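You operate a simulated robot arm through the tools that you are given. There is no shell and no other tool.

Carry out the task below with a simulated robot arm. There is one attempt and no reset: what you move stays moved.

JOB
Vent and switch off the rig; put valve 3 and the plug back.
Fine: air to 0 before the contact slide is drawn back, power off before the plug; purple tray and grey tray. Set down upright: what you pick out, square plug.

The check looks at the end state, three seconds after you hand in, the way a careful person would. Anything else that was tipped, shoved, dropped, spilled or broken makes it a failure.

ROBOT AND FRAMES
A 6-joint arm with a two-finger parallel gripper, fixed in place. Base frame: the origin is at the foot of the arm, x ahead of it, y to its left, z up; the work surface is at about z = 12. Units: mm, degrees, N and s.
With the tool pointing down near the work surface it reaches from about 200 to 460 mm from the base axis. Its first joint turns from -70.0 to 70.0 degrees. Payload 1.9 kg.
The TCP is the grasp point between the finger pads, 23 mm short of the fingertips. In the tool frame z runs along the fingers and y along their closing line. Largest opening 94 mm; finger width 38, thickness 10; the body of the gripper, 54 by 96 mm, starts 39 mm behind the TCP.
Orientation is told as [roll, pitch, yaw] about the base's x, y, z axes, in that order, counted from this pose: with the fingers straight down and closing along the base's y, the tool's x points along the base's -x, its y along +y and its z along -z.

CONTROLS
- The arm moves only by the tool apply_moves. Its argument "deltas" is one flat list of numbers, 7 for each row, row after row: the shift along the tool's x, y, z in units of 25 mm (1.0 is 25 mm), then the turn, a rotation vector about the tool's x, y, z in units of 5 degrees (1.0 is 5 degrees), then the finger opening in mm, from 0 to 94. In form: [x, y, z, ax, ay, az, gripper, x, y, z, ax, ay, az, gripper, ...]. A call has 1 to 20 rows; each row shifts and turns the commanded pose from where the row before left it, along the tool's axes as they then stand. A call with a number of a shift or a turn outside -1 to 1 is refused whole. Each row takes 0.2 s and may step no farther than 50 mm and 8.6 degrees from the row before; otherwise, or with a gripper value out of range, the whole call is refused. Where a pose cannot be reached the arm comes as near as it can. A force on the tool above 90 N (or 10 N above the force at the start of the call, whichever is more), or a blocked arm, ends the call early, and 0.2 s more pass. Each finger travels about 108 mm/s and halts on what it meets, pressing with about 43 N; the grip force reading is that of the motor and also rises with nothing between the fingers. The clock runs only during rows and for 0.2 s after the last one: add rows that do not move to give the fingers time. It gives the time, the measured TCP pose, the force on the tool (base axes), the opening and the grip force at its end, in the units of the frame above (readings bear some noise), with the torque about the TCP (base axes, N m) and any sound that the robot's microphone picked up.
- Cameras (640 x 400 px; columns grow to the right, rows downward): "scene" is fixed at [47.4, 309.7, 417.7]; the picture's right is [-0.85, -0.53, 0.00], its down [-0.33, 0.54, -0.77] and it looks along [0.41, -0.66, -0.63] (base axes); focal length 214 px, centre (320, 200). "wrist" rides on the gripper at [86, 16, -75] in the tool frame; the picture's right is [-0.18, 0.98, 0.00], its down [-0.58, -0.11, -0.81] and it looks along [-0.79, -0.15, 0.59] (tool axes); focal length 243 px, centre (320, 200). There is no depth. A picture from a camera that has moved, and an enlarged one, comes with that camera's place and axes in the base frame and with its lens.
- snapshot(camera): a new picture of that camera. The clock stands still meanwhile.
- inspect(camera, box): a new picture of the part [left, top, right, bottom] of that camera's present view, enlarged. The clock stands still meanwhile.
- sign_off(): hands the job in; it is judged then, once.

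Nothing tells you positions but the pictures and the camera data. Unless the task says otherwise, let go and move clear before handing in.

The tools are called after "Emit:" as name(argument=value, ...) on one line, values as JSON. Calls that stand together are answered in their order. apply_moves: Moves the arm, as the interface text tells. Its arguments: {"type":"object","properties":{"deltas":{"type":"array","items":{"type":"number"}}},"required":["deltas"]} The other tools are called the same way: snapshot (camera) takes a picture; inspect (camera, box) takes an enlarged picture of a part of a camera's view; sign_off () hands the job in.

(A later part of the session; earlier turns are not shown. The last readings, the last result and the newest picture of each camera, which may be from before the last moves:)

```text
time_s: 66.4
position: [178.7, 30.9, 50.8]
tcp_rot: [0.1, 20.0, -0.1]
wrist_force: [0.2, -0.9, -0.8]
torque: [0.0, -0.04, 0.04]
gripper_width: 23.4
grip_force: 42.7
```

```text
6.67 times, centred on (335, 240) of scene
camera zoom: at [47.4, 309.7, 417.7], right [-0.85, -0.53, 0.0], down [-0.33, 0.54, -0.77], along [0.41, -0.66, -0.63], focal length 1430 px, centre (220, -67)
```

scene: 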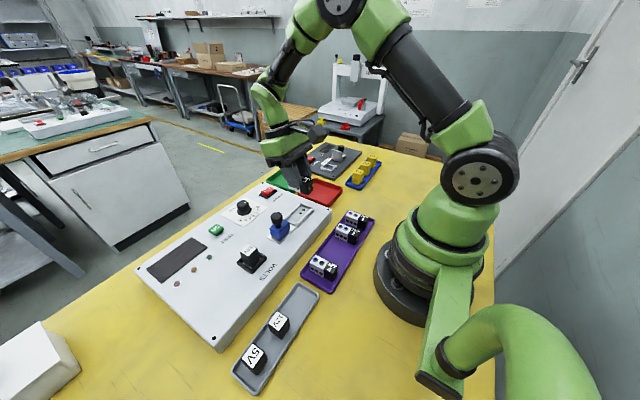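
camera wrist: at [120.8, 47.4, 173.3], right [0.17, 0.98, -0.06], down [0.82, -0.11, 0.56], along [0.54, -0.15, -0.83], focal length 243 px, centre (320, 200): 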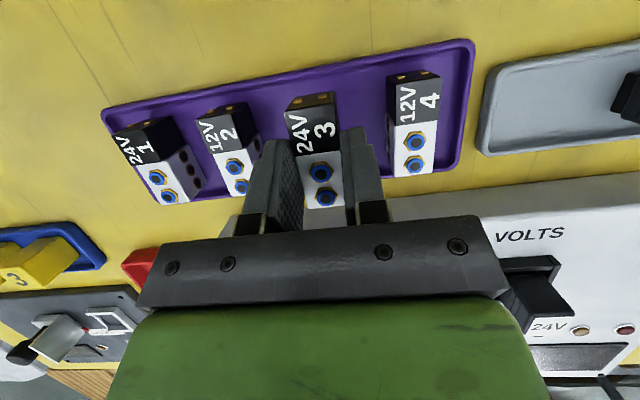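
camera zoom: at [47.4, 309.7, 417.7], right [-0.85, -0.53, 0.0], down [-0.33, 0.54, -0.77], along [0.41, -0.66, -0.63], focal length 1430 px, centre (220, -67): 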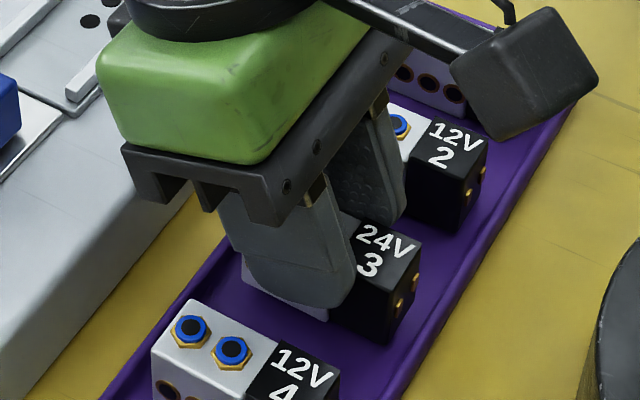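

Emit:
apply_moves(deltas=[-0.0137, 0, 0.0376, 0, 0, 0, 12, 0, 0, 0, 0, 0, 0, 12])

Emit:
apply_moves(deltas=[-0.0137, 0, 0.0376, 0, 0, 0, 12, 0, 0, 0, 0, 0, 0, 12])

Emit:
apply_moves(deltas=[-0.0137, 0, 0.0376, 0, 0, 0, 12, 0, 0, 0, 0, 0, 0, 12])

```text
time_s: 67.0
position: [178.7, 30.4, 49.3]
tcp_rot: [0.2, 19.9, -0.1]
wrist_force: [0.6, 0.1, -1.8]
torque: [0.01, -0.02, 0.01]
gripper_width: 23.2
grip_force: 43.1
```

```text
time_s: 67.6
position: [178.6, 30.8, 49.9]
tcp_rot: [0.1, 19.9, -0.1]
wrist_force: [-0.5, 0.0, -1.1]
torque: [0.02, 0.0, 0.0]
gripper_width: 23.6
grip_force: 43.3
```

```text
time_s: 68.2
position: [178.0, 31.8, 46.8]
tcp_rot: [0.0, 20.0, -0.1]
wrist_force: [0.3, 0.8, -1.4]
torque: [0.0, -0.02, 0.0]
gripper_width: 23.2
grip_force: 42.7
```

Emit:
inspect(camera="scene", box=[305, 210, 365, 270])

Emit:
inspect(camera="wrist", box=[180, 40, 460, 240])

```text
6.67 times, centred on (335, 240) of scene
camera zoom: at [47.4, 309.7, 417.7], right [-0.85, -0.53, 0.0], down [-0.33, 0.54, -0.77], along [0.41, -0.66, -0.63], focal length 1430 px, centre (220, -67)
```

zoom: 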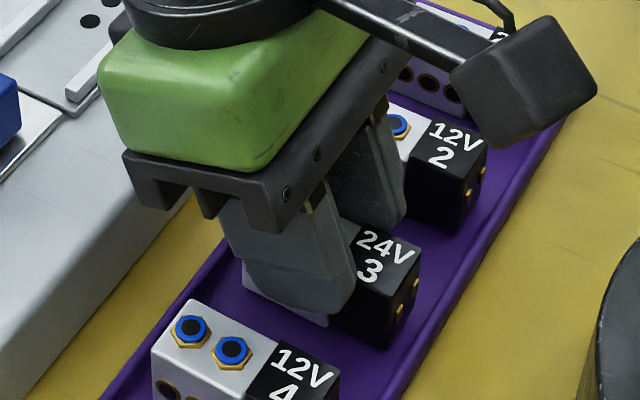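

```text
2.00 times, centred on (320, 140) of wrist
camera zoom: at [121.3, 47.3, 147.6], right [0.17, 0.98, -0.06], down [0.82, -0.11, 0.56], along [0.54, -0.15, -0.83], focal length 485 px, centre (320, 320)
```

zoom: 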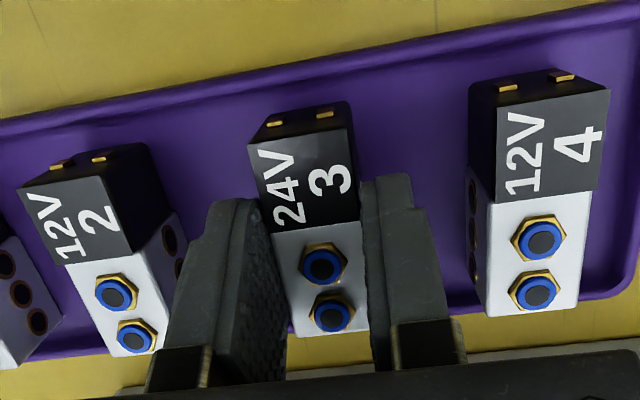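

The scene geometry suggests the valve's bottom is now almost at the tray floor. I'll continue with sub-millimetre steps until contact registers.

Emit:
apply_moves(deltas=[-0.0109, 0, 0.0301, 0, 0, 0, 12, 0, 0, 0, 0, 0, 0, 12])

Emit:
apply_moves(deltas=[-0.0109, 0, 0.0301, 0, 0, 0, 12, 0, 0, 0, 0, 0, 0, 12])

Emit:
apply_moves(deltas=[-0.0109, 0, 0.0301, 0, 0, 0, 12, 0, 0, 0, 0, 0, 0, 12])

```text
time_s: 68.8
position: [178.6, 29.8, 46.7]
tcp_rot: [0.1, 19.8, 0.0]
wrist_force: [0.8, -0.2, -0.7]
torque: [-0.02, -0.01, 0.0]
gripper_width: 23.3
grip_force: 42.7
```

```text
time_s: 69.4
position: [179.5, 30.4, 46.5]
tcp_rot: [0.1, 19.9, -0.1]
wrist_force: [0.6, 0.8, -1.6]
torque: [0.01, -0.03, 0.01]
gripper_width: 23.1
grip_force: 43.1
```

```text
time_s: 70.0
position: [178.0, 29.9, 45.0]
tcp_rot: [0.1, 20.0, -0.1]
wrist_force: [0.1, -0.8, 10.7]
torque: [0.04, 0.07, -0.03]
gripper_width: 23.4
grip_force: 43.1
```

Contact: 10.7 N upward at z≈45, with negligible torque, so the valve is seated flat on the tray floor. I'll open and retreat straight up.

Emit:
apply_moves(deltas=[0, 0, 0, 0, 0, 0, 30, 0, 0, 0, 0, 0, 0, 40, 0, 0, 0, 0, 0, 0, 40])

Emit:
inspect(camera="wrist", box=[180, 40, 460, 240])

Emit:
inspect(camera="scene", box=[295, 200, 375, 290])

```text
time_s: 70.8
position: [177.8, 30.7, 45.7]
tcp_rot: [0.1, 19.9, -0.1]
wrist_force: [-0.7, -0.2, 0.8]
torque: [-0.01, 0.01, 0.0]
gripper_width: 39.9
grip_force: 0.1
```

```text
2.00 times, centred on (320, 140) of wrist
camera zoom: at [121.2, 47.0, 145.2], right [0.17, 0.98, -0.06], down [0.82, -0.11, 0.56], along [0.54, -0.15, -0.83], focal length 485 px, centre (320, 320)
```

zoom: 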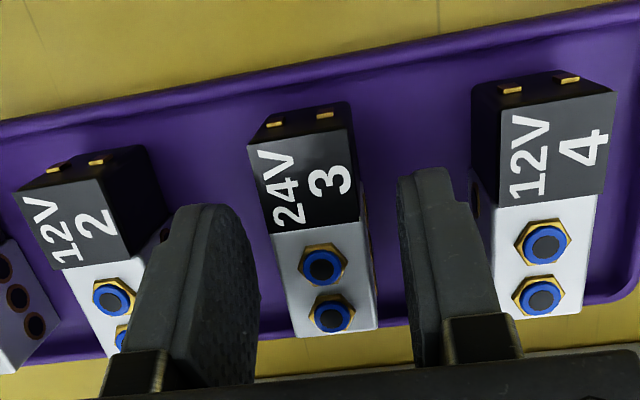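

```text
4.44 times, centred on (335, 245) of scene
camera zoom: at [47.4, 309.7, 417.7], right [-0.85, -0.53, 0.0], down [-0.33, 0.54, -0.77], along [0.41, -0.66, -0.63], focal length 953 px, centre (253, 0)
```

zoom: 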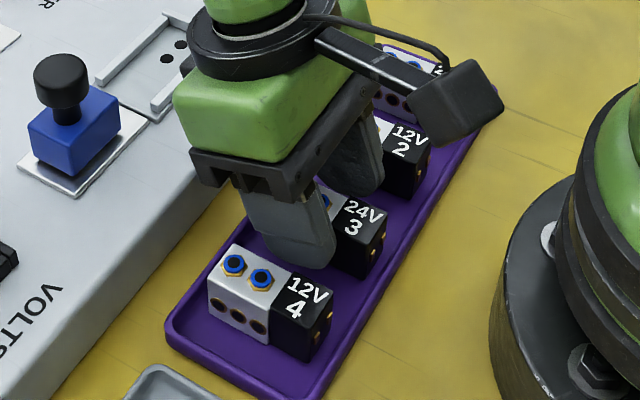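

Valve 3 stands free in its slot. I'll rise straight up and check the tray.

Emit:
apply_moves(deltas=[0.137, 0, -0.376, 0, 0, 0, 40, 0.274, 0, -0.752, 0, 0, 0, 40, 0.274, 0, -0.752, 0, 0, 0, 40, 0.274, 0, -0.752, 0, 0, 0, 40, 0.274, 0, -0.752, 0, 0, 0, 40, 0.274, 0, -0.752, 0, 0, 0, 40, 0, 0, 0, 0, 0, 0, 40])

Emit:
snapshot(camera="wrist")

Emit:
inspect(camera="scene", box=[295, 200, 375, 290])

```text
time_s: 72.4
position: [178.6, 30.5, 156.0]
tcp_rot: [0.1, 19.9, -0.1]
wrist_force: [0.1, 0.1, -1.2]
torque: [-0.02, 0.04, 0.04]
gripper_width: 40.0
grip_force: 0.0
```

```text
taken
camera wrist: at [120.6, 47.0, 255.6], right [0.18, 0.98, -0.06], down [0.82, -0.11, 0.56], along [0.54, -0.15, -0.83], focal length 243 px, centre (320, 200)
```

wrist: 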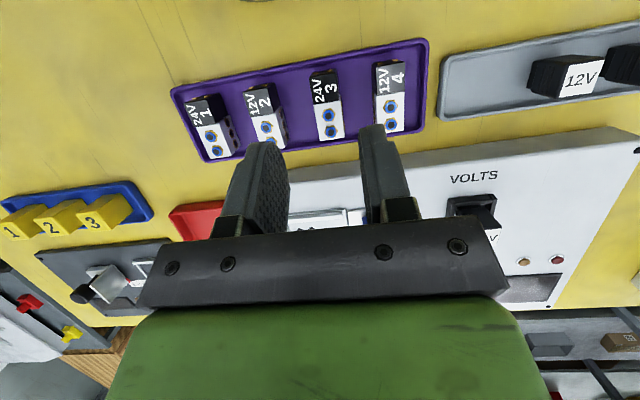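

```text
4.44 times, centred on (335, 245) of scene
camera zoom: at [47.4, 309.7, 417.7], right [-0.85, -0.53, 0.0], down [-0.33, 0.54, -0.77], along [0.41, -0.66, -0.63], focal length 953 px, centre (253, 0)
```

zoom: 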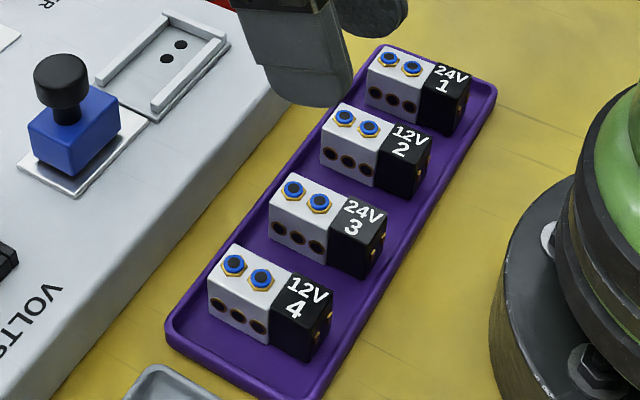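

Valve 3 is upright in its slot, aligned with the others. Next is the 24V plug; I'll move up, un-tilt, and look at it and the grey tray.

Emit:
apply_moves(deltas=[-0.61, 0.9, -0.69, 0, 0, 0, 60, -0.61, 0.9, -0.69, 0, 0, 0, 60, -0.61, 0.9, -0.69, 0, 0, 0, 60, -0.61, 0.9, -0.69, 0, 0, 0, 60, 0, 0, 0, 0, -1, 0, 60, 0, 0, 0, 0, -1, 0, 60, 0, 0, 0, 0, -1, 0, 60, 0, 0, 0, 0, -1, 0, 60, 0, 0, 0, 0, 0, 0, 60, 0, 0, 0, 0, 0, 0, 60])

Emit:
snapshot(camera="wrist")

Emit:
inspect(camera="wrist", box=[250, 40, 430, 180])

Emit:
inspect(camera="scene", box=[220, 230, 340, 400])

```text
time_s: 74.6
position: [258.7, 120.7, 199.9]
tcp_rot: [0.2, 0.0, 0.0]
wrist_force: [-0.2, -0.3, -0.6]
torque: [0.01, 0.02, 0.02]
gripper_width: 60.1
grip_force: 0.2
```

```text
taken
camera wrist: at [170.8, 137.5, 274.3], right [0.19, 0.98, 0.0], down [0.58, -0.11, 0.81], along [0.79, -0.15, -0.59], focal length 243 px, centre (320, 200)
```

wrist: 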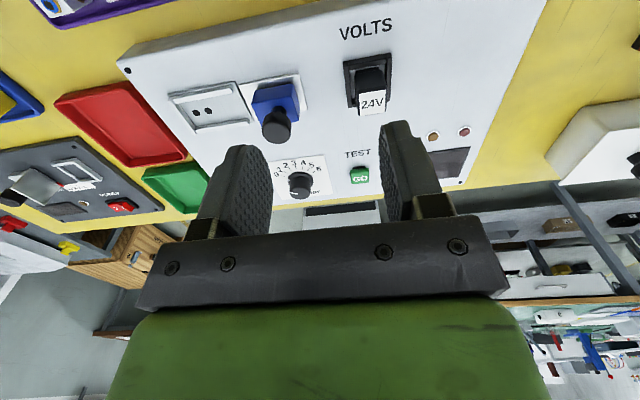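

```text
2.86 times, centred on (340, 110) of wrist
camera zoom: at [170.8, 137.5, 274.3], right [0.19, 0.98, 0.0], down [0.58, -0.11, 0.81], along [0.79, -0.15, -0.59], focal length 693 px, centre (263, 457)
```

zoom: 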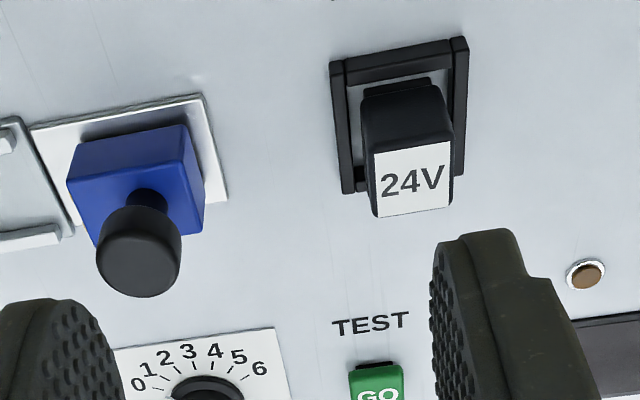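

```text
2.35 times, centred on (280, 315) of scene
camera zoom: at [47.4, 309.7, 417.7], right [-0.85, -0.53, 0.0], down [-0.33, 0.54, -0.77], along [0.41, -0.66, -0.63], focal length 505 px, centre (414, -71)
```

zoom: 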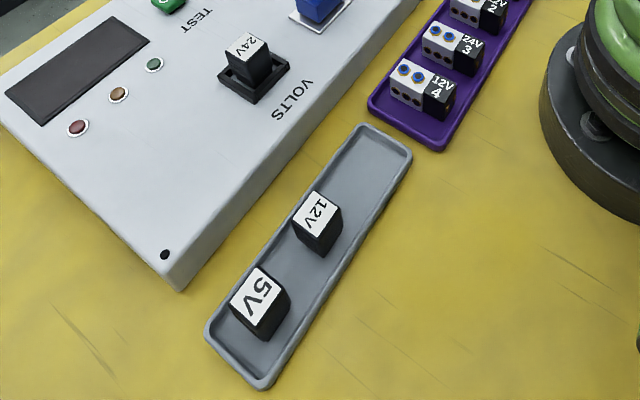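

The 24V plug top is centred at about (299.3, 160.5, 79), 27 mm wide, inside a socket frame whose top is near z 53. I'll move above it.

Emit:
apply_moves(deltas=[-0.541, 0.531, 0.6, 0, 0, 0, 56, -0.541, 0.531, 0.6, 0, 0, 0, 56, -0.541, 0.531, 0.6, 0, 0, 0, 56, 0, 0, 0, 0, 0, 0, 56, 0, 0, 0, 0, 0, 0, 56])

Emit:
snapshot(camera="wrist")

Emit:
inspect(camera="wrist", box=[240, 20, 420, 160])

Emit:
inspect(camera="scene", box=[180, 170, 320, 290])

```text
time_s: 75.8
position: [300.5, 160.4, 153.5]
tcp_rot: [0.1, 0.0, -0.1]
wrist_force: [-0.6, 0.4, -0.9]
torque: [0.02, 0.01, 0.01]
gripper_width: 56.2
grip_force: 0.2
```

```text
taken
camera wrist: at [212.0, 177.1, 229.1], right [0.19, 0.98, 0.0], down [0.58, -0.11, 0.81], along [0.79, -0.15, -0.59], focal length 243 px, centre (320, 200)
```

wrist: 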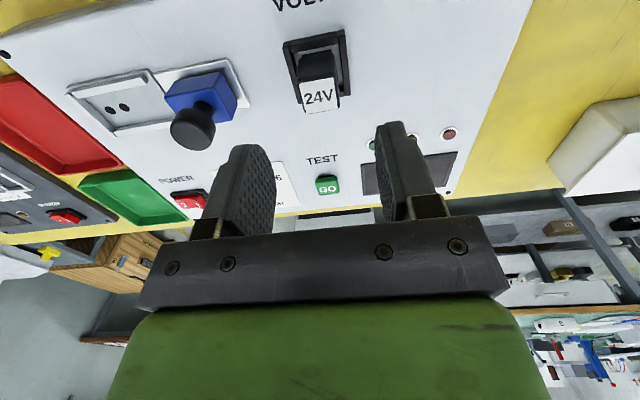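

```text
2.86 times, centred on (330, 90) of wrist
camera zoom: at [212.0, 177.1, 229.1], right [0.19, 0.98, 0.0], down [0.58, -0.11, 0.81], along [0.79, -0.15, -0.59], focal length 693 px, centre (291, 514)
```

zoom: 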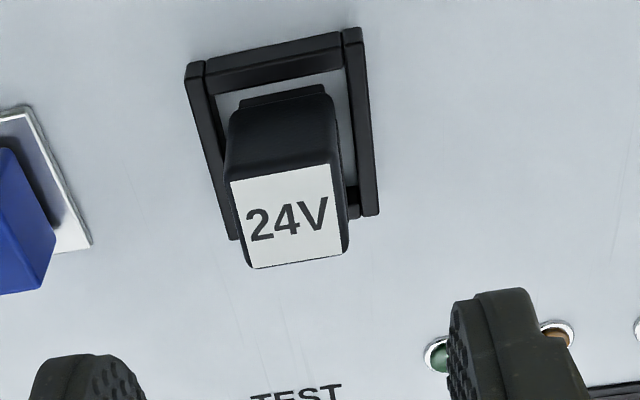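

```text
3.33 times, centred on (250, 230) of scene
camera zoom: at [47.4, 309.7, 417.7], right [-0.85, -0.53, 0.0], down [-0.33, 0.54, -0.77], along [0.41, -0.66, -0.63], focal length 715 px, centre (553, 100)
```

zoom: 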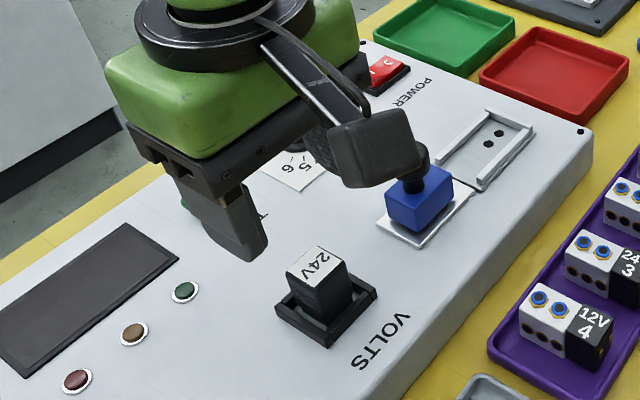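

Alignment is within about 1 mm. I'll descend so the fingertips stop just above the socket frame.

Emit:
apply_moves(deltas=[0, 0, 0.9, 0, 0, 0, 56, 0, 0, 0.9, 0, 0, 0, 56, 0, 0, 0.7, 0, 0, 0, 56, 0, 0, 0.36, 0, 0, 0, 56, 0, 0, 0, 0, 0, 0, 56, 0, 0, 0, 0, 0, 0, 56])

Emit:
snapshot(camera="wrist")

Emit:
inspect(camera="scene", box=[200, 210, 300, 290])

```text
time_s: 77.2
position: [300.2, 159.3, 83.0]
tcp_rot: [0.1, -0.1, -0.1]
wrist_force: [0.5, -0.1, 0.2]
torque: [-0.02, 0.02, 0.02]
gripper_width: 55.9
grip_force: 0.1
```

```text
taken
camera wrist: at [211.8, 176.3, 157.8], right [0.19, 0.98, 0.0], down [0.58, -0.11, 0.81], along [0.79, -0.15, -0.59], focal length 243 px, centre (320, 200)
```

wrist: 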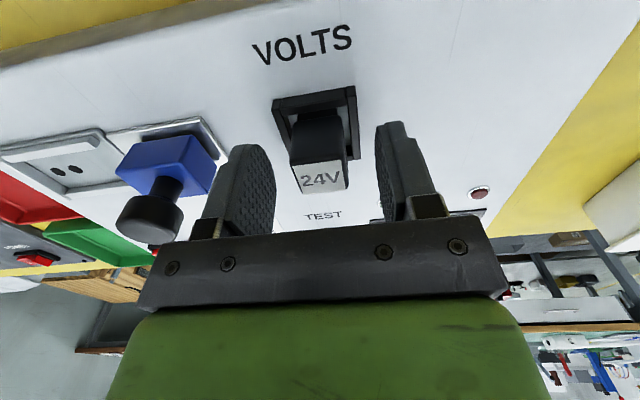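

```text
5.00 times, centred on (250, 250) of scene
camera zoom: at [47.4, 309.7, 417.7], right [-0.85, -0.53, 0.0], down [-0.33, 0.54, -0.77], along [0.41, -0.66, -0.63], focal length 1072 px, centre (670, -50)
```

zoom: 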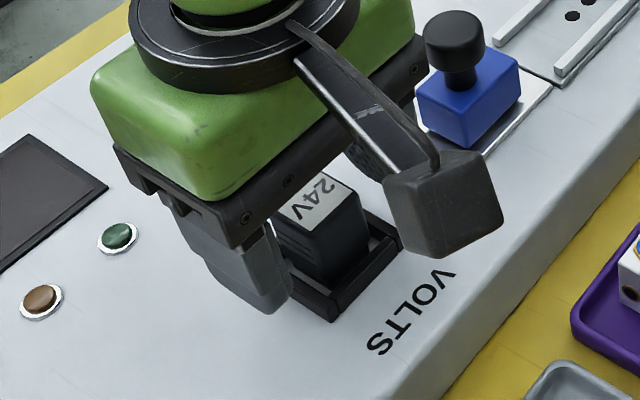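

The plug is centred between the fingers above the frame. I'll close on it.

Emit:
apply_moves(deltas=[0, 0, 0, 0, 0, 0, 40, 0, 0, 0, 0, 0, 0, 28, 0, 0, 0, 0, 0, 0, 15, 0, 0, 0, 0, 0, 0, 15, 0, 0, 0, 0, 0, 0, 15])

Emit:
snapshot(camera="wrist")

```text
time_s: 78.4
position: [299.0, 159.7, 83.3]
tcp_rot: [0.1, 0.0, -0.1]
wrist_force: [0.2, 0.2, -0.8]
torque: [0.0, -0.01, 0.01]
gripper_width: 25.0
grip_force: 42.3
```

```text
taken
camera wrist: at [211.8, 176.3, 157.9], right [0.19, 0.98, 0.0], down [0.58, -0.11, 0.81], along [0.79, -0.15, -0.59], focal length 243 px, centre (320, 200)
```

wrist: 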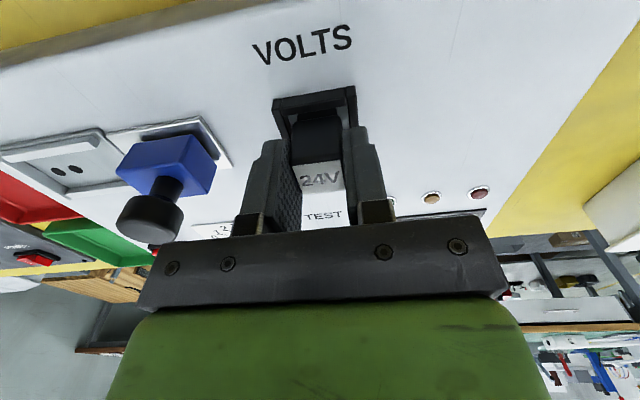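

Gripped at 25 mm with no side load, and power is off. I'll pull straight up slowly.

Emit:
apply_moves(deltas=[0, 0, -0.1, 0, 0, 0, 15, 0, 0, -0.1, 0, 0, 0, 15, 0, 0, -0.16, 0, 0, 0, 15, 0, 0, -0.2, 0, 0, 0, 15, 0, 0, -0.24, 0, 0, 0, 15, 0, 0, 0, 0, 0, 0, 15])

Emit:
inspect(camera="scene", box=[200, 190, 320, 290])

Emit:
snapshot(camera="wrist")

```text
time_s: 79.8
position: [298.7, 160.5, 102.7]
tcp_rot: [0.2, -0.2, -0.1]
wrist_force: [0.4, -0.2, 0.2]
torque: [-0.01, 0.02, -0.01]
gripper_width: 25.0
grip_force: 42.7
```

```text
4.00 times, centred on (260, 240) of scene
camera zoom: at [47.4, 309.7, 417.7], right [-0.85, -0.53, 0.0], down [-0.33, 0.54, -0.77], along [0.41, -0.66, -0.63], focal length 858 px, centre (560, 40)
```

zoom: 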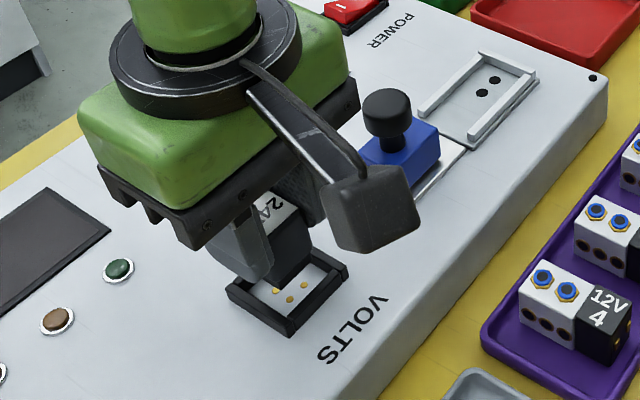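

```text
taken
camera wrist: at [211.7, 176.9, 177.3], right [0.19, 0.98, 0.0], down [0.58, -0.11, 0.81], along [0.79, -0.15, -0.59], focal length 243 px, centre (320, 200)
```

wrist: 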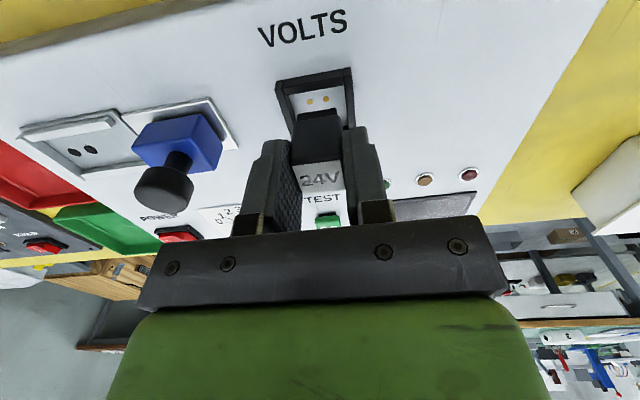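

The plug is clear of its socket. I'll lift, move toward the grey tray, and tilt briefly to measure the tray with the wrist camera.

Emit:
apply_moves(deltas=[0, 0, -0.9, 0, 0, 0, 15, 0, 0, -0.9, 0, 0, 0, 15, 0, 0, -0.9, 0, 0, 0, 15, 0.96, -0.1, 0, 0, 0, 0, 15, 0.96, -0.1, 0, 0, 0, 0, 15, 0.96, -0.1, 0, 0, 0, 0, 15, 0.96, -0.1, 0, 0, 0, 0, 15, 0, 0, 0, 0, 1, 0, 15, 0, 0, 0, 0, 1, 0, 15, 0, 0, 0, 0, 1, 0, 15, 0, 0, 0, 0, 1, 0, 15, 0, 0, 0, 0, 0, 0, 15, 0, 0, 0, 0, 0, 0, 15])

Emit:
snapshot(camera="wrist")

Emit:
snapshot(camera="scene")

```text
time_s: 82.6
position: [203.9, 150.5, 171.1]
tcp_rot: [0.2, 20.0, -0.3]
wrist_force: [-0.9, 0.4, -0.4]
torque: [-0.01, 0.0, -0.02]
gripper_width: 25.1
grip_force: 43.7
```

```text
taken
camera wrist: at [146.4, 166.8, 269.9], right [0.17, 0.98, -0.06], down [0.82, -0.11, 0.56], along [0.54, -0.15, -0.83], focal length 243 px, centre (320, 200)
```

wrist: 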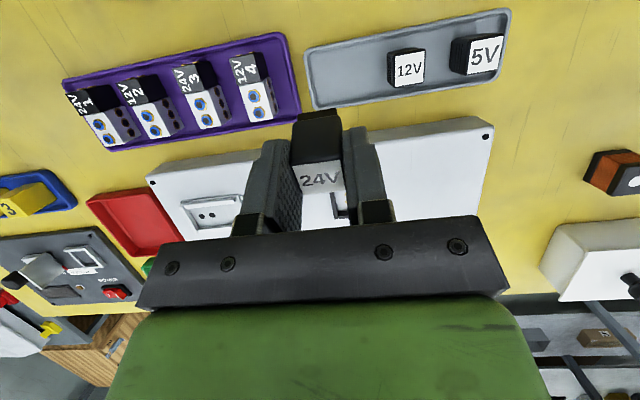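

```text
taken
```

scene: 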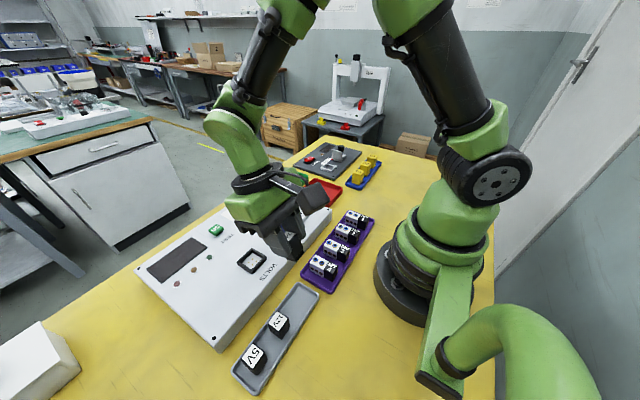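

Emit:
inspect(camera="wrist", box=[270, 0, 530, 160])

```text
2.46 times, centred on (400, 80) of wrist
camera zoom: at [146.4, 166.8, 269.9], right [0.17, 0.98, -0.06], down [0.82, -0.11, 0.56], along [0.54, -0.15, -0.83], focal length 597 px, centre (123, 495)
```

zoom: 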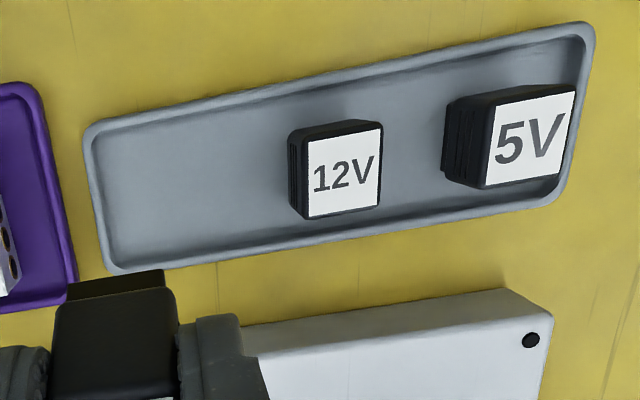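

Grey tray: x 154–203, y 135–300, with 12V at y≈218.5 and 5V at y≈273.5, so the free slot is at about (178.5, 163.5). I'll un-tilt and move over it.

Emit:
apply_moves(deltas=[0, 0, 0, 0, -1, 0, 15, 0, 0, 0, 0, -1, 0, 15, 0, 0, 0, 0, -1, 0, 15, 0, 0, 0, 0, -1, 0, 15, 0.331, 0.173, 0.6, 0, 0, 0, 15, 0.331, 0.173, 0.6, 0, 0, 0, 15, 0.331, 0.173, 0.6, 0, 0, 0, 15, 0, 0, 0, 0, 0, 0, 15, 0, 0, 0, 0, 0, 0, 15])

Emit:
snapshot(camera="wrist")

Emit:
inspect(camera="scene", box=[220, 200, 360, 390])

```text
time_s: 84.6
position: [177.8, 162.3, 125.0]
tcp_rot: [0.1, 0.0, -0.1]
wrist_force: [-0.3, -0.3, -0.5]
torque: [0.0, 0.0, -0.02]
gripper_width: 24.8
grip_force: 42.9
```

```text
taken
camera wrist: at [90.9, 179.4, 200.0], right [0.19, 0.98, 0.0], down [0.58, -0.11, 0.81], along [0.79, -0.15, -0.59], focal length 243 px, centre (320, 200)
```

wrist: 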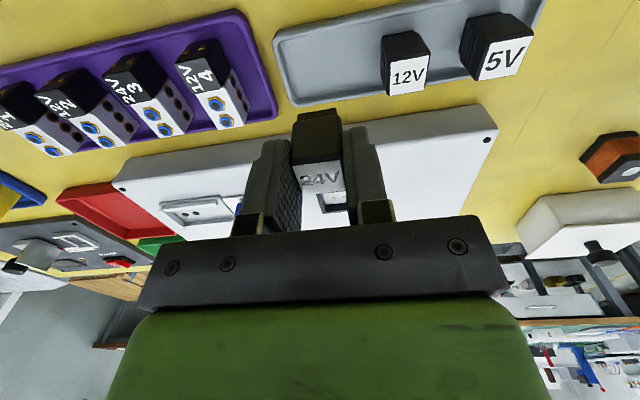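

```text
2.11 times, centred on (290, 295) of scene
camera zoom: at [47.4, 309.7, 417.7], right [-0.85, -0.53, 0.0], down [-0.33, 0.54, -0.77], along [0.41, -0.66, -0.63], focal length 452 px, centre (383, 0)
```

zoom: 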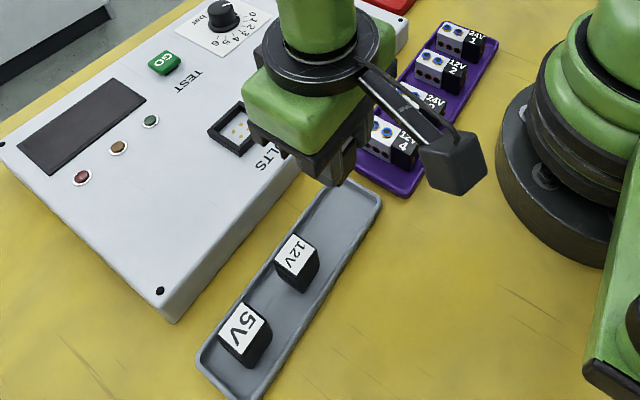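

Over the slot. I'll descend most of the way, then re-check.

Emit:
apply_moves(deltas=[0, 0, 0.8, 0, 0, 0, 15, 0, 0, 0.8, 0, 0, 0, 15, 0, 0, 0.4, 0, 0, 0, 15, 0, 0, 0, 0, 0, 0, 15, 0, 0, 0, 0, 0, 0, 15])

Emit:
snapshot(camera="wrist")

Emit:
inspect(camera="scene", box=[220, 230, 340, 370])

```text
time_s: 85.8
position: [178.0, 163.9, 74.4]
tcp_rot: [0.0, 0.0, -0.1]
wrist_force: [0.3, -0.2, -0.8]
torque: [0.01, -0.02, 0.01]
gripper_width: 25.1
grip_force: 43.4
```

```text
taken
camera wrist: at [90.6, 180.5, 150.1], right [0.19, 0.98, 0.0], down [0.58, -0.11, 0.81], along [0.79, -0.15, -0.59], focal length 243 px, centre (320, 200)
```

wrist: 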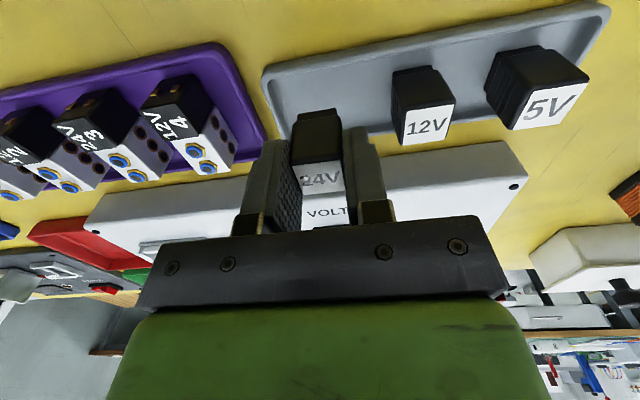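

```text
2.86 times, centred on (280, 300) of scene
camera zoom: at [47.4, 309.7, 417.7], right [-0.85, -0.53, 0.0], down [-0.33, 0.54, -0.77], along [0.41, -0.66, -0.63], focal length 613 px, centre (434, -86)
```

zoom: 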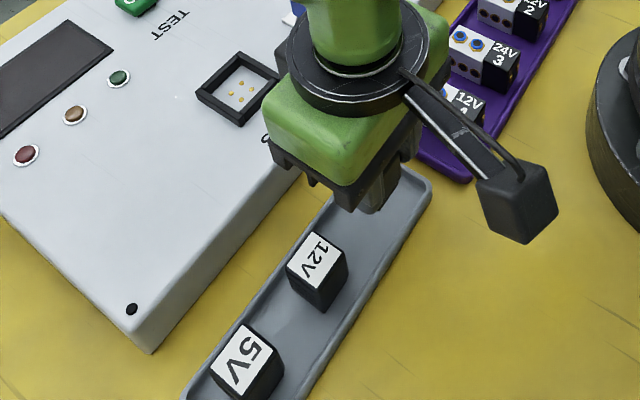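

Still clear. I'll lower in small steps and watch for contact.

Emit:
apply_moves(deltas=[0, 0, 0.12, 0, 0, 0, 15, 0, 0, 0.12, 0, 0, 0, 15, 0, 0, 0.12, 0, 0, 0, 15, 0, 0, 0, 0, 0, 0, 15])

Emit:
apply_moves(deltas=[0, 0, 0.08, 0, 0, 0, 15, 0, 0, 0, 0, 0, 0, 15])

Emit:
apply_moves(deltas=[0, 0, 0.08, 0, 0, 0, 15, 0, 0, 0, 0, 0, 0, 15])

Emit:
inspect(camera="wrist", box=[240, 20, 480, 200])

```text
time_s: 86.8
position: [178.3, 163.4, 66.2]
tcp_rot: [0.0, -0.1, -0.2]
wrist_force: [-0.2, 0.2, -1.5]
torque: [0.0, 0.03, 0.02]
gripper_width: 25.0
grip_force: 43.1
```

```text
time_s: 87.4
position: [179.1, 163.3, 62.6]
tcp_rot: [0.1, -0.1, -0.2]
wrist_force: [-0.8, -0.6, -0.8]
torque: [-0.01, -0.02, 0.03]
gripper_width: 25.1
grip_force: 43.1
```

```text
time_s: 88.0
position: [178.0, 162.6, 62.0]
tcp_rot: [-0.1, 0.0, -0.1]
wrist_force: [-0.3, 1.0, 0.0]
torque: [0.01, -0.01, -0.01]
gripper_width: 24.9
grip_force: 43.4
```

```text
2.22 times, centred on (360, 110) of wrist
camera zoom: at [91.1, 179.6, 136.9], right [0.19, 0.98, 0.0], down [0.58, -0.11, 0.81], along [0.79, -0.15, -0.59], focal length 539 px, centre (231, 400)
```

zoom: 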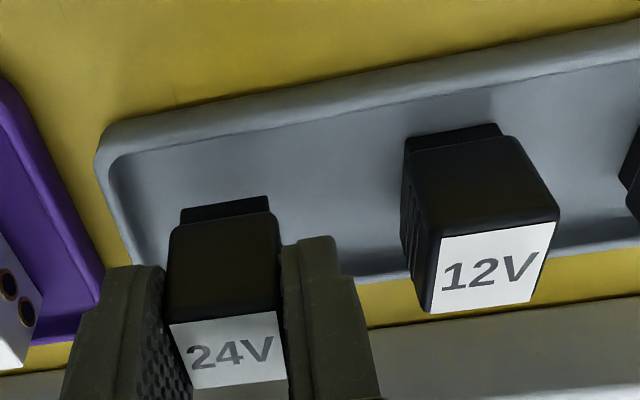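

Emit:
apply_moves(deltas=[0, 0, 0.08, 0, 0, 0, 15, 0, 0, 0, 0, 0, 0, 15])

Emit:
apply_moves(deltas=[0, 0, 0.06, 0, 0, 0, 15, 0, 0, 0, 0, 0, 0, 15])

Emit:
apply_moves(deltas=[0, 0, 0.06, 0, 0, 0, 15, 0, 0, 0, 0, 0, 0, 15])

Emit:
apply_moves(deltas=[0, 0, 0.06, 0, 0, 0, 15, 0, 0, 0, 0, 0, 0, 15])

```text
time_s: 88.6
position: [177.8, 163.3, 60.4]
tcp_rot: [0.1, 0.0, -0.1]
wrist_force: [0.7, 0.0, 0.1]
torque: [-0.01, -0.02, 0.01]
gripper_width: 25.1
grip_force: 43.0
```

```text
time_s: 89.2
position: [178.6, 163.2, 58.2]
tcp_rot: [0.0, -0.1, -0.2]
wrist_force: [0.1, 0.7, -0.5]
torque: [0.02, 0.05, -0.01]
gripper_width: 25.0
grip_force: 43.3
```

```text
time_s: 89.8
position: [177.4, 163.2, 58.6]
tcp_rot: [0.1, -0.2, -0.2]
wrist_force: [-0.5, -0.2, -0.2]
torque: [0.04, 0.02, -0.04]
gripper_width: 24.8
grip_force: 42.9
```

```text
time_s: 90.4
position: [179.0, 163.0, 55.5]
tcp_rot: [0.1, -0.1, -0.1]
wrist_force: [-0.3, 0.1, -0.3]
torque: [0.01, 0.0, -0.04]
gripper_width: 25.0
grip_force: 43.8
```

Emit:
apply_moves(deltas=[0, 0, 0.06, 0, 0, 0, 15, 0, 0, 0, 0, 0, 0, 15])

Emit:
apply_moves(deltas=[0, 0, 0.05, 0, 0, 0, 15, 0, 0, 0, 0, 0, 0, 15])

Emit:
inspect(camera="wrist", box=[240, 20, 480, 200])

Emit:
inspect(camera="scene", box=[250, 250, 340, 340])

```text
time_s: 91.0
position: [179.3, 163.8, 54.1]
tcp_rot: [0.1, 0.0, -0.1]
wrist_force: [0.2, 0.3, -1.0]
torque: [0.0, -0.04, -0.05]
gripper_width: 24.8
grip_force: 43.1
```

```text
time_s: 91.6
position: [178.8, 164.2, 52.6]
tcp_rot: [0.1, 0.1, -0.1]
wrist_force: [-0.3, 0.0, 0.0]
torque: [0.03, -0.03, 0.01]
gripper_width: 24.9
grip_force: 42.7
```

```text
2.22 times, centred on (360, 110) of wrist
camera zoom: at [91.0, 180.3, 127.6], right [0.19, 0.98, 0.0], down [0.58, -0.11, 0.81], along [0.79, -0.15, -0.59], focal length 539 px, centre (231, 400)
```

zoom: 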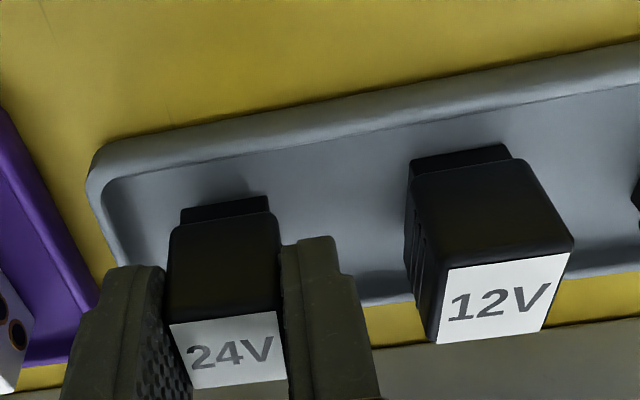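

```text
4.44 times, centred on (295, 295) of scene
camera zoom: at [47.4, 309.7, 417.7], right [-0.85, -0.53, 0.0], down [-0.33, 0.54, -0.77], along [0.41, -0.66, -0.63], focal length 953 px, centre (431, -222)
```

zoom: 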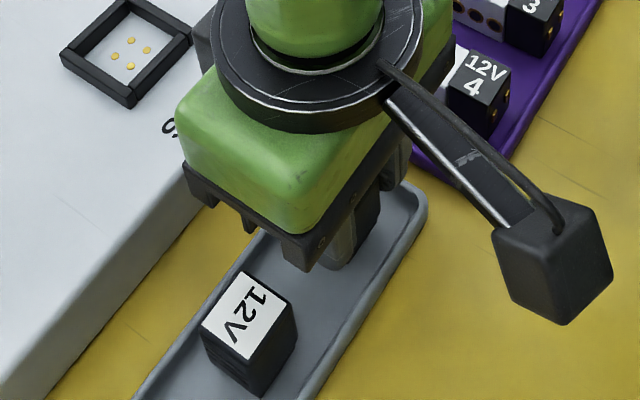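

The plug's shadow shows it is only a few mm above the floor. I'll keep going in about 1 mm steps.

Emit:
apply_moves(deltas=[0, 0, 0.045, 0, 0, 0, 15, 0, 0, 0, 0, 0, 0, 15])

Emit:
apply_moves(deltas=[0, 0, 0.045, 0, 0, 0, 15, 0, 0, 0, 0, 0, 0, 15])

Emit:
apply_moves(deltas=[0, 0, 0.045, 0, 0, 0, 15, 0, 0, 0, 0, 0, 0, 15])

```text
time_s: 92.2
position: [179.6, 163.4, 51.6]
tcp_rot: [0.2, -0.1, -0.1]
wrist_force: [-0.6, -0.4, 0.3]
torque: [-0.01, -0.02, 0.03]
gripper_width: 24.8
grip_force: 42.9
```

```text
time_s: 92.8
position: [179.8, 162.6, 50.7]
tcp_rot: [0.1, 0.0, -0.2]
wrist_force: [0.3, -0.8, 0.4]
torque: [-0.02, 0.02, -0.04]
gripper_width: 24.8
grip_force: 42.5
```

```text
time_s: 93.4
position: [179.4, 163.6, 51.0]
tcp_rot: [0.0, 0.0, -0.1]
wrist_force: [0.4, -0.8, -0.3]
torque: [0.0, 0.01, -0.02]
gripper_width: 25.0
grip_force: 43.0
```

Emit:
apply_moves(deltas=[0, 0, 0.04, 0, 0, 0, 15, 0, 0, 0, 0, 0, 0, 15])

Emit:
apply_moves(deltas=[0, 0, 0.04, 0, 0, 0, 15, 0, 0, 0, 0, 0, 0, 15])

Emit:
inspect(camera="wrist", box=[260, 60, 400, 160])

```text
time_s: 94.0
position: [178.2, 163.7, 49.2]
tcp_rot: [0.2, -0.1, -0.2]
wrist_force: [-0.1, 0.4, 0.2]
torque: [-0.01, -0.02, 0.01]
gripper_width: 25.0
grip_force: 43.3
```

```text
time_s: 94.6
position: [178.8, 162.8, 48.5]
tcp_rot: [-0.1, -0.1, -0.1]
wrist_force: [0.0, -0.4, 0.0]
torque: [-0.01, 0.01, -0.01]
gripper_width: 25.0
grip_force: 42.7
```

```text
4.00 times, centred on (330, 110) of wrist
camera zoom: at [90.3, 179.7, 122.7], right [0.19, 0.98, 0.0], down [0.58, -0.11, 0.81], along [0.79, -0.15, -0.59], focal length 970 px, centre (280, 560)
```

zoom: 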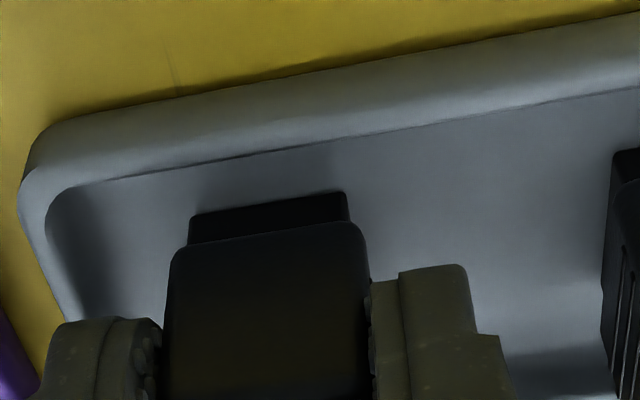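

Emit:
apply_moves(deltas=[0, 0, 0.04, 0, 0, 0, 15, 0, 0, 0, 0, 0, 0, 15])

Emit:
apply_moves(deltas=[0, 0, 0.04, 0, 0, 0, 15, 0, 0, 0, 0, 0, 0, 15])

Emit:
apply_moves(deltas=[0, 0, 0.03, 0, 0, 0, 15, 0, 0, 0, 0, 0, 0, 15])

```text
time_s: 95.2
position: [178.7, 162.6, 49.5]
tcp_rot: [0.0, 0.0, -0.1]
wrist_force: [-4.1, -1.4, 18.4]
torque: [-0.09, 0.19, 0.0]
gripper_width: 25.0
grip_force: 43.4
```

```text
time_s: 95.8
position: [177.8, 163.7, 46.1]
tcp_rot: [0.1, -0.1, -0.2]
wrist_force: [-0.4, -9.3, 38.5]
torque: [-0.32, 0.04, -0.01]
gripper_width: 25.1
grip_force: 43.1
```

```text
time_s: 96.4
position: [179.3, 164.5, 46.2]
tcp_rot: [0.1, -0.1, -0.1]
wrist_force: [-4.5, -1.7, 37.3]
torque: [-0.04, 0.13, -0.03]
gripper_width: 25.3
grip_force: 43.1
```

Contact registered at about z 48, and the extra steps added roughly 37 N of load. I'll ease up about 1.5 mm before releasing.

Emit:
apply_moves(deltas=[0, 0, -0.06, 0, 0, 0, 15, 0, 0, 0, 0, 0, 0, 15])

Emit:
inspect(camera="wrist", box=[240, 20, 480, 200])

```text
time_s: 97.0
position: [177.6, 163.6, 47.2]
tcp_rot: [0.0, 0.0, -0.2]
wrist_force: [0.7, 0.1, -0.9]
torque: [0.02, 0.02, 0.04]
gripper_width: 25.3
grip_force: 42.8
```

```text
2.22 times, centred on (360, 110) of wrist
camera zoom: at [90.8, 180.4, 121.4], right [0.19, 0.98, 0.0], down [0.58, -0.11, 0.81], along [0.79, -0.15, -0.59], focal length 539 px, centre (231, 400)
```

zoom: 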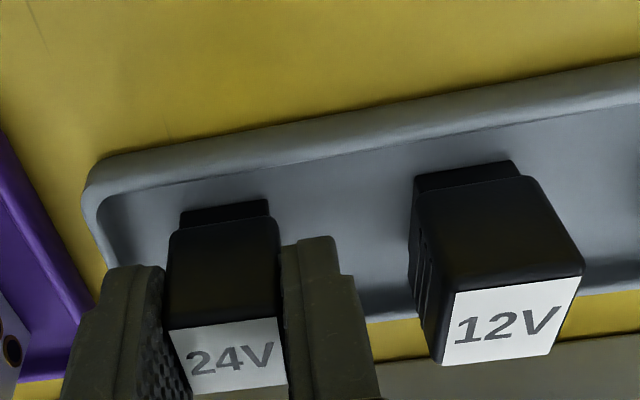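

Emit:
apply_moves(deltas=[0, 0, 0.02, 0, 0, 0, 15, 0, 0, 0, 0, 0, 0, 15])

```text
time_s: 97.6
position: [179.0, 163.8, 46.8]
tcp_rot: [0.1, -0.1, -0.1]
wrist_force: [0.0, 0.0, -0.3]
torque: [-0.02, 0.02, -0.04]
gripper_width: 24.8
grip_force: 43.0
```

Emit:
apply_moves(deltas=[0, 0, 0.02, 0, 0, 0, 15, 0, 0, 0, 0, 0, 0, 15])

```text
time_s: 98.2
position: [178.6, 164.3, 46.8]
tcp_rot: [0.0, -0.2, -0.1]
wrist_force: [-0.4, 0.2, 1.0]
torque: [-0.01, 0.01, -0.03]
gripper_width: 24.9
grip_force: 43.6
```

The plug is just resting on the floor (about 1 N). The -y finger is near the tray's end rim, so I'll check that clearance before opening.

Emit:
inspect(camera="scene", box=[275, 250, 345, 320])

Emit:
inspect(camera="wrist", box=[255, 90, 395, 210])

```text
5.71 times, centred on (310, 285) of scene
camera zoom: at [47.4, 309.7, 417.7], right [-0.85, -0.53, 0.0], down [-0.33, 0.54, -0.77], along [0.41, -0.66, -0.63], focal length 1226 px, centre (377, -286)
```

zoom: 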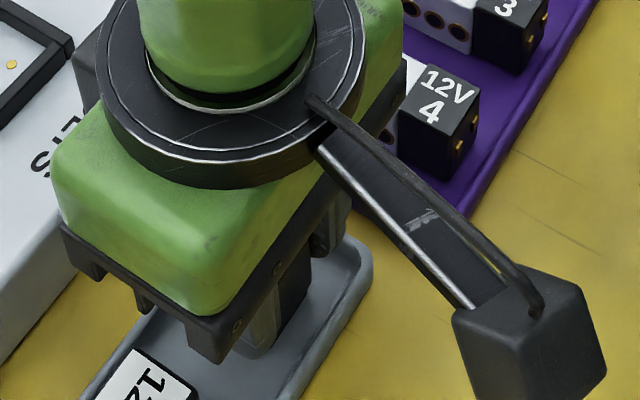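

```text
3.33 times, centred on (325, 150) of wrist
camera zoom: at [91.1, 180.8, 120.5], right [0.19, 0.98, 0.0], down [0.58, -0.11, 0.81], along [0.79, -0.15, -0.59], focal length 809 px, centre (303, 367)
```

zoom: 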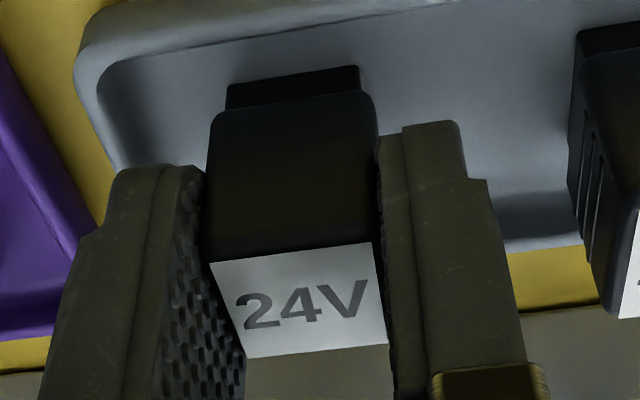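

The -y finger's outer face is right at the tray's end rim, so opening here could shove the tray. I'll lift the plug 6 mm, shift it 5 mm toward the middle of the tray, and set it down again.

Emit:
apply_moves(deltas=[0, 0, -0.12, 0, 0, 0, 15, 0, 0, -0.12, 0, 0, 0, 15, 0, 0.1, 0, 0, 0, 0, 15, 0, 0.1, 0, 0, 0, 0, 15, 0, 0, 0.1, 0, 0, 0, 15, 0, 0, 0.08, 0, 0, 0, 15, 0, 0, 0, 0, 0, 0, 15])

Emit:
apply_moves(deltas=[0, 0, 0.03, 0, 0, 0, 15, 0, 0, 0, 0, 0, 0, 15])

```text
time_s: 99.8
position: [178.7, 167.6, 46.9]
tcp_rot: [0.1, -0.1, -0.1]
wrist_force: [0.2, -0.4, -0.5]
torque: [-0.02, -0.01, 0.0]
gripper_width: 24.9
grip_force: 43.2
```

```text
time_s: 100.4
position: [178.5, 169.1, 46.4]
tcp_rot: [0.1, 0.0, 0.0]
wrist_force: [-0.4, -0.4, -1.3]
torque: [-0.02, 0.0, -0.02]
gripper_width: 24.7
grip_force: 43.2
```

Emit:
apply_moves(deltas=[0, 0, 0.02, 0, 0, 0, 15, 0, 0, 0, 0, 0, 0, 15])

```text
time_s: 101.0
position: [179.9, 168.8, 45.7]
tcp_rot: [0.2, 0.0, -0.1]
wrist_force: [0.2, -0.3, 0.1]
torque: [0.01, -0.01, 0.0]
gripper_width: 25.0
grip_force: 43.0
```

Emit:
apply_moves(deltas=[0, 0, 0.02, 0, 0, 0, 15, 0, 0, 0, 0, 0, 0, 15])

```text
time_s: 101.6
position: [178.3, 168.5, 46.1]
tcp_rot: [0.0, 0.0, 0.0]
wrist_force: [-1.1, -3.4, 17.7]
torque: [-0.18, 0.01, -0.01]
gripper_width: 24.8
grip_force: 43.6
```

Contact again at 18 N. I'll ease 0.3 mm, then open to 33 mm.

Emit:
apply_moves(deltas=[0, 0, -0.012, 0, 0, 0, 15, 0, 0, 0, 0, 0, 0, 15])

Emit:
inspect(camera="wrist", box=[255, 90, 395, 210])

```text
time_s: 102.2
position: [178.0, 168.3, 45.6]
tcp_rot: [0.1, 0.0, -0.1]
wrist_force: [-1.1, -5.7, 24.6]
torque: [-0.25, 0.0, 0.01]
gripper_width: 25.2
grip_force: 42.9
```

```text
3.33 times, centred on (325, 150) of wrist
camera zoom: at [90.9, 185.4, 120.3], right [0.19, 0.98, 0.0], down [0.58, -0.11, 0.81], along [0.79, -0.15, -0.59], focal length 809 px, centre (303, 367)
```

zoom: 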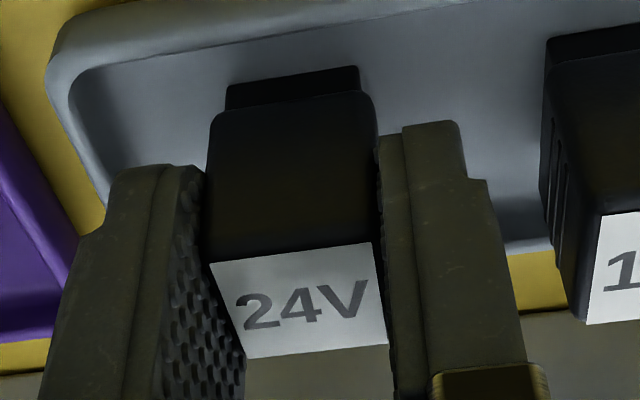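

Emit:
apply_moves(deltas=[0, 0, -0.02, 0, 0, 0, 15, 0, 0, 0, 0, 0, 0, 15])

```text
time_s: 102.8
position: [178.5, 167.5, 45.8]
tcp_rot: [0.1, 0.0, -0.2]
wrist_force: [-0.3, 0.1, -0.2]
torque: [-0.04, -0.01, -0.01]
gripper_width: 25.1
grip_force: 43.2
```

Load is back to about zero with the plug essentially on the floor. Opening now.

Emit:
apply_moves(deltas=[0, 0, 0, 0, 0, 0, 29, 0, 0, 0, 0, 0, 0, 34, 0, 0, 0, 0, 0, 0, 34])

Emit:
inspect(camera="wrist", box=[240, 40, 440, 210])

```text
time_s: 103.6
position: [179.4, 169.4, 46.8]
tcp_rot: [0.0, 0.1, -0.1]
wrist_force: [0.4, 0.6, -0.1]
torque: [-0.01, -0.01, -0.01]
gripper_width: 33.8
grip_force: 0.0
```

```text
2.35 times, centred on (340, 125) of wrist
camera zoom: at [90.8, 184.9, 121.0], right [0.19, 0.98, 0.0], down [0.58, -0.11, 0.81], along [0.79, -0.15, -0.59], focal length 571 px, centre (273, 376)
```

zoom: 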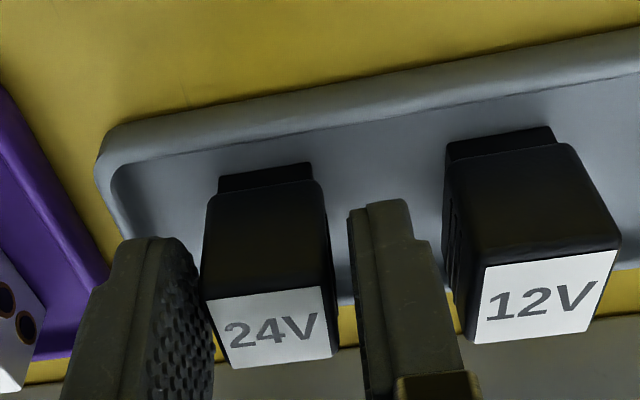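

The plug stands upright on its own. I'll lift straight up and away.

Emit:
apply_moves(deltas=[0, 0, -0.3, 0, 0, 0, 34, 0, 0, -0.5, 0, 0, 0, 34, 0, 0, -0.8, 0, 0, 0, 34, 0, 0, -1, 0, 0, 0, 34, 0, 0, -1, 0, 0, 0, 34, 0, 0, -1, 0, 0, 0, 34, 0, 0, -1, 0, 0, 0, 34, 0, 0, 0, 0, 0, 0, 34])

Emit:
snapshot(camera="scene")

Emit:
inspect(camera="scene", box=[220, 200, 380, 390])

Emit:
snapshot(camera="wrist")

```text
time_s: 105.4
position: [179.2, 171.2, 184.7]
tcp_rot: [0.1, 0.1, -0.2]
wrist_force: [-0.4, -0.2, -0.1]
torque: [-0.02, -0.01, 0.03]
gripper_width: 33.8
grip_force: 0.1
```

```text
taken
```

scene: 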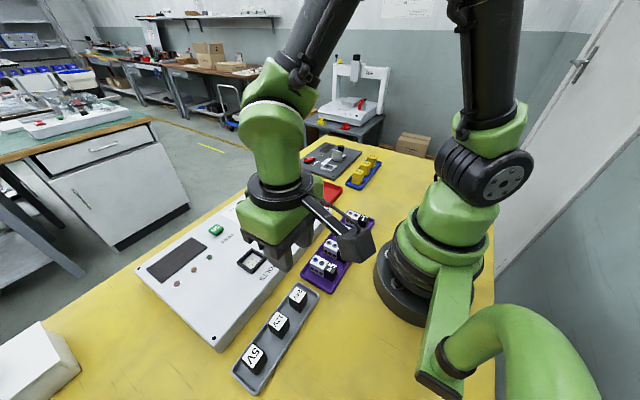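

```text
2.11 times, centred on (300, 295) of scene
camera zoom: at [47.4, 309.7, 417.7], right [-0.85, -0.53, 0.0], down [-0.33, 0.54, -0.77], along [0.41, -0.66, -0.63], focal length 452 px, centre (362, 0)
```

zoom: 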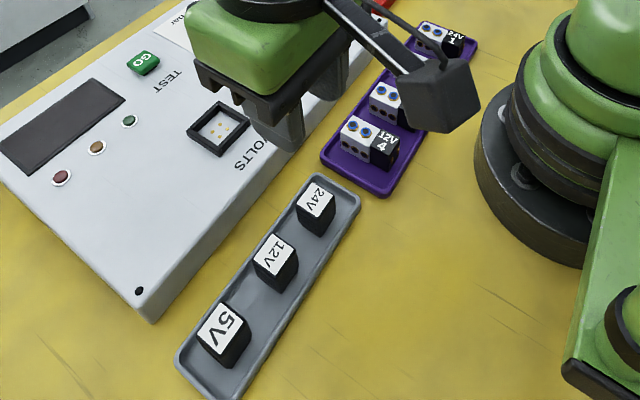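

```text
taken
camera wrist: at [91.3, 186.4, 260.1], right [0.19, 0.98, 0.0], down [0.58, -0.11, 0.81], along [0.79, -0.15, -0.59], focal length 243 px, centre (320, 200)
```

wrist: 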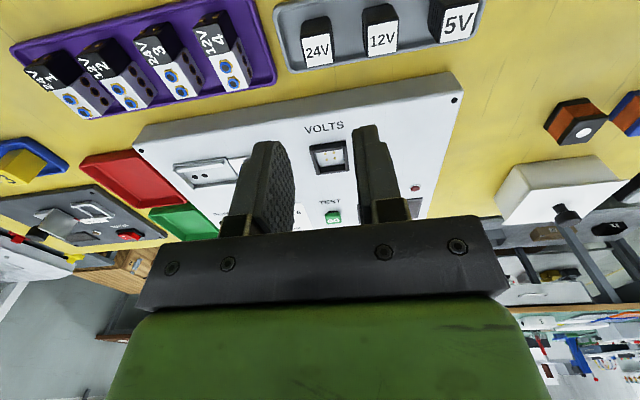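

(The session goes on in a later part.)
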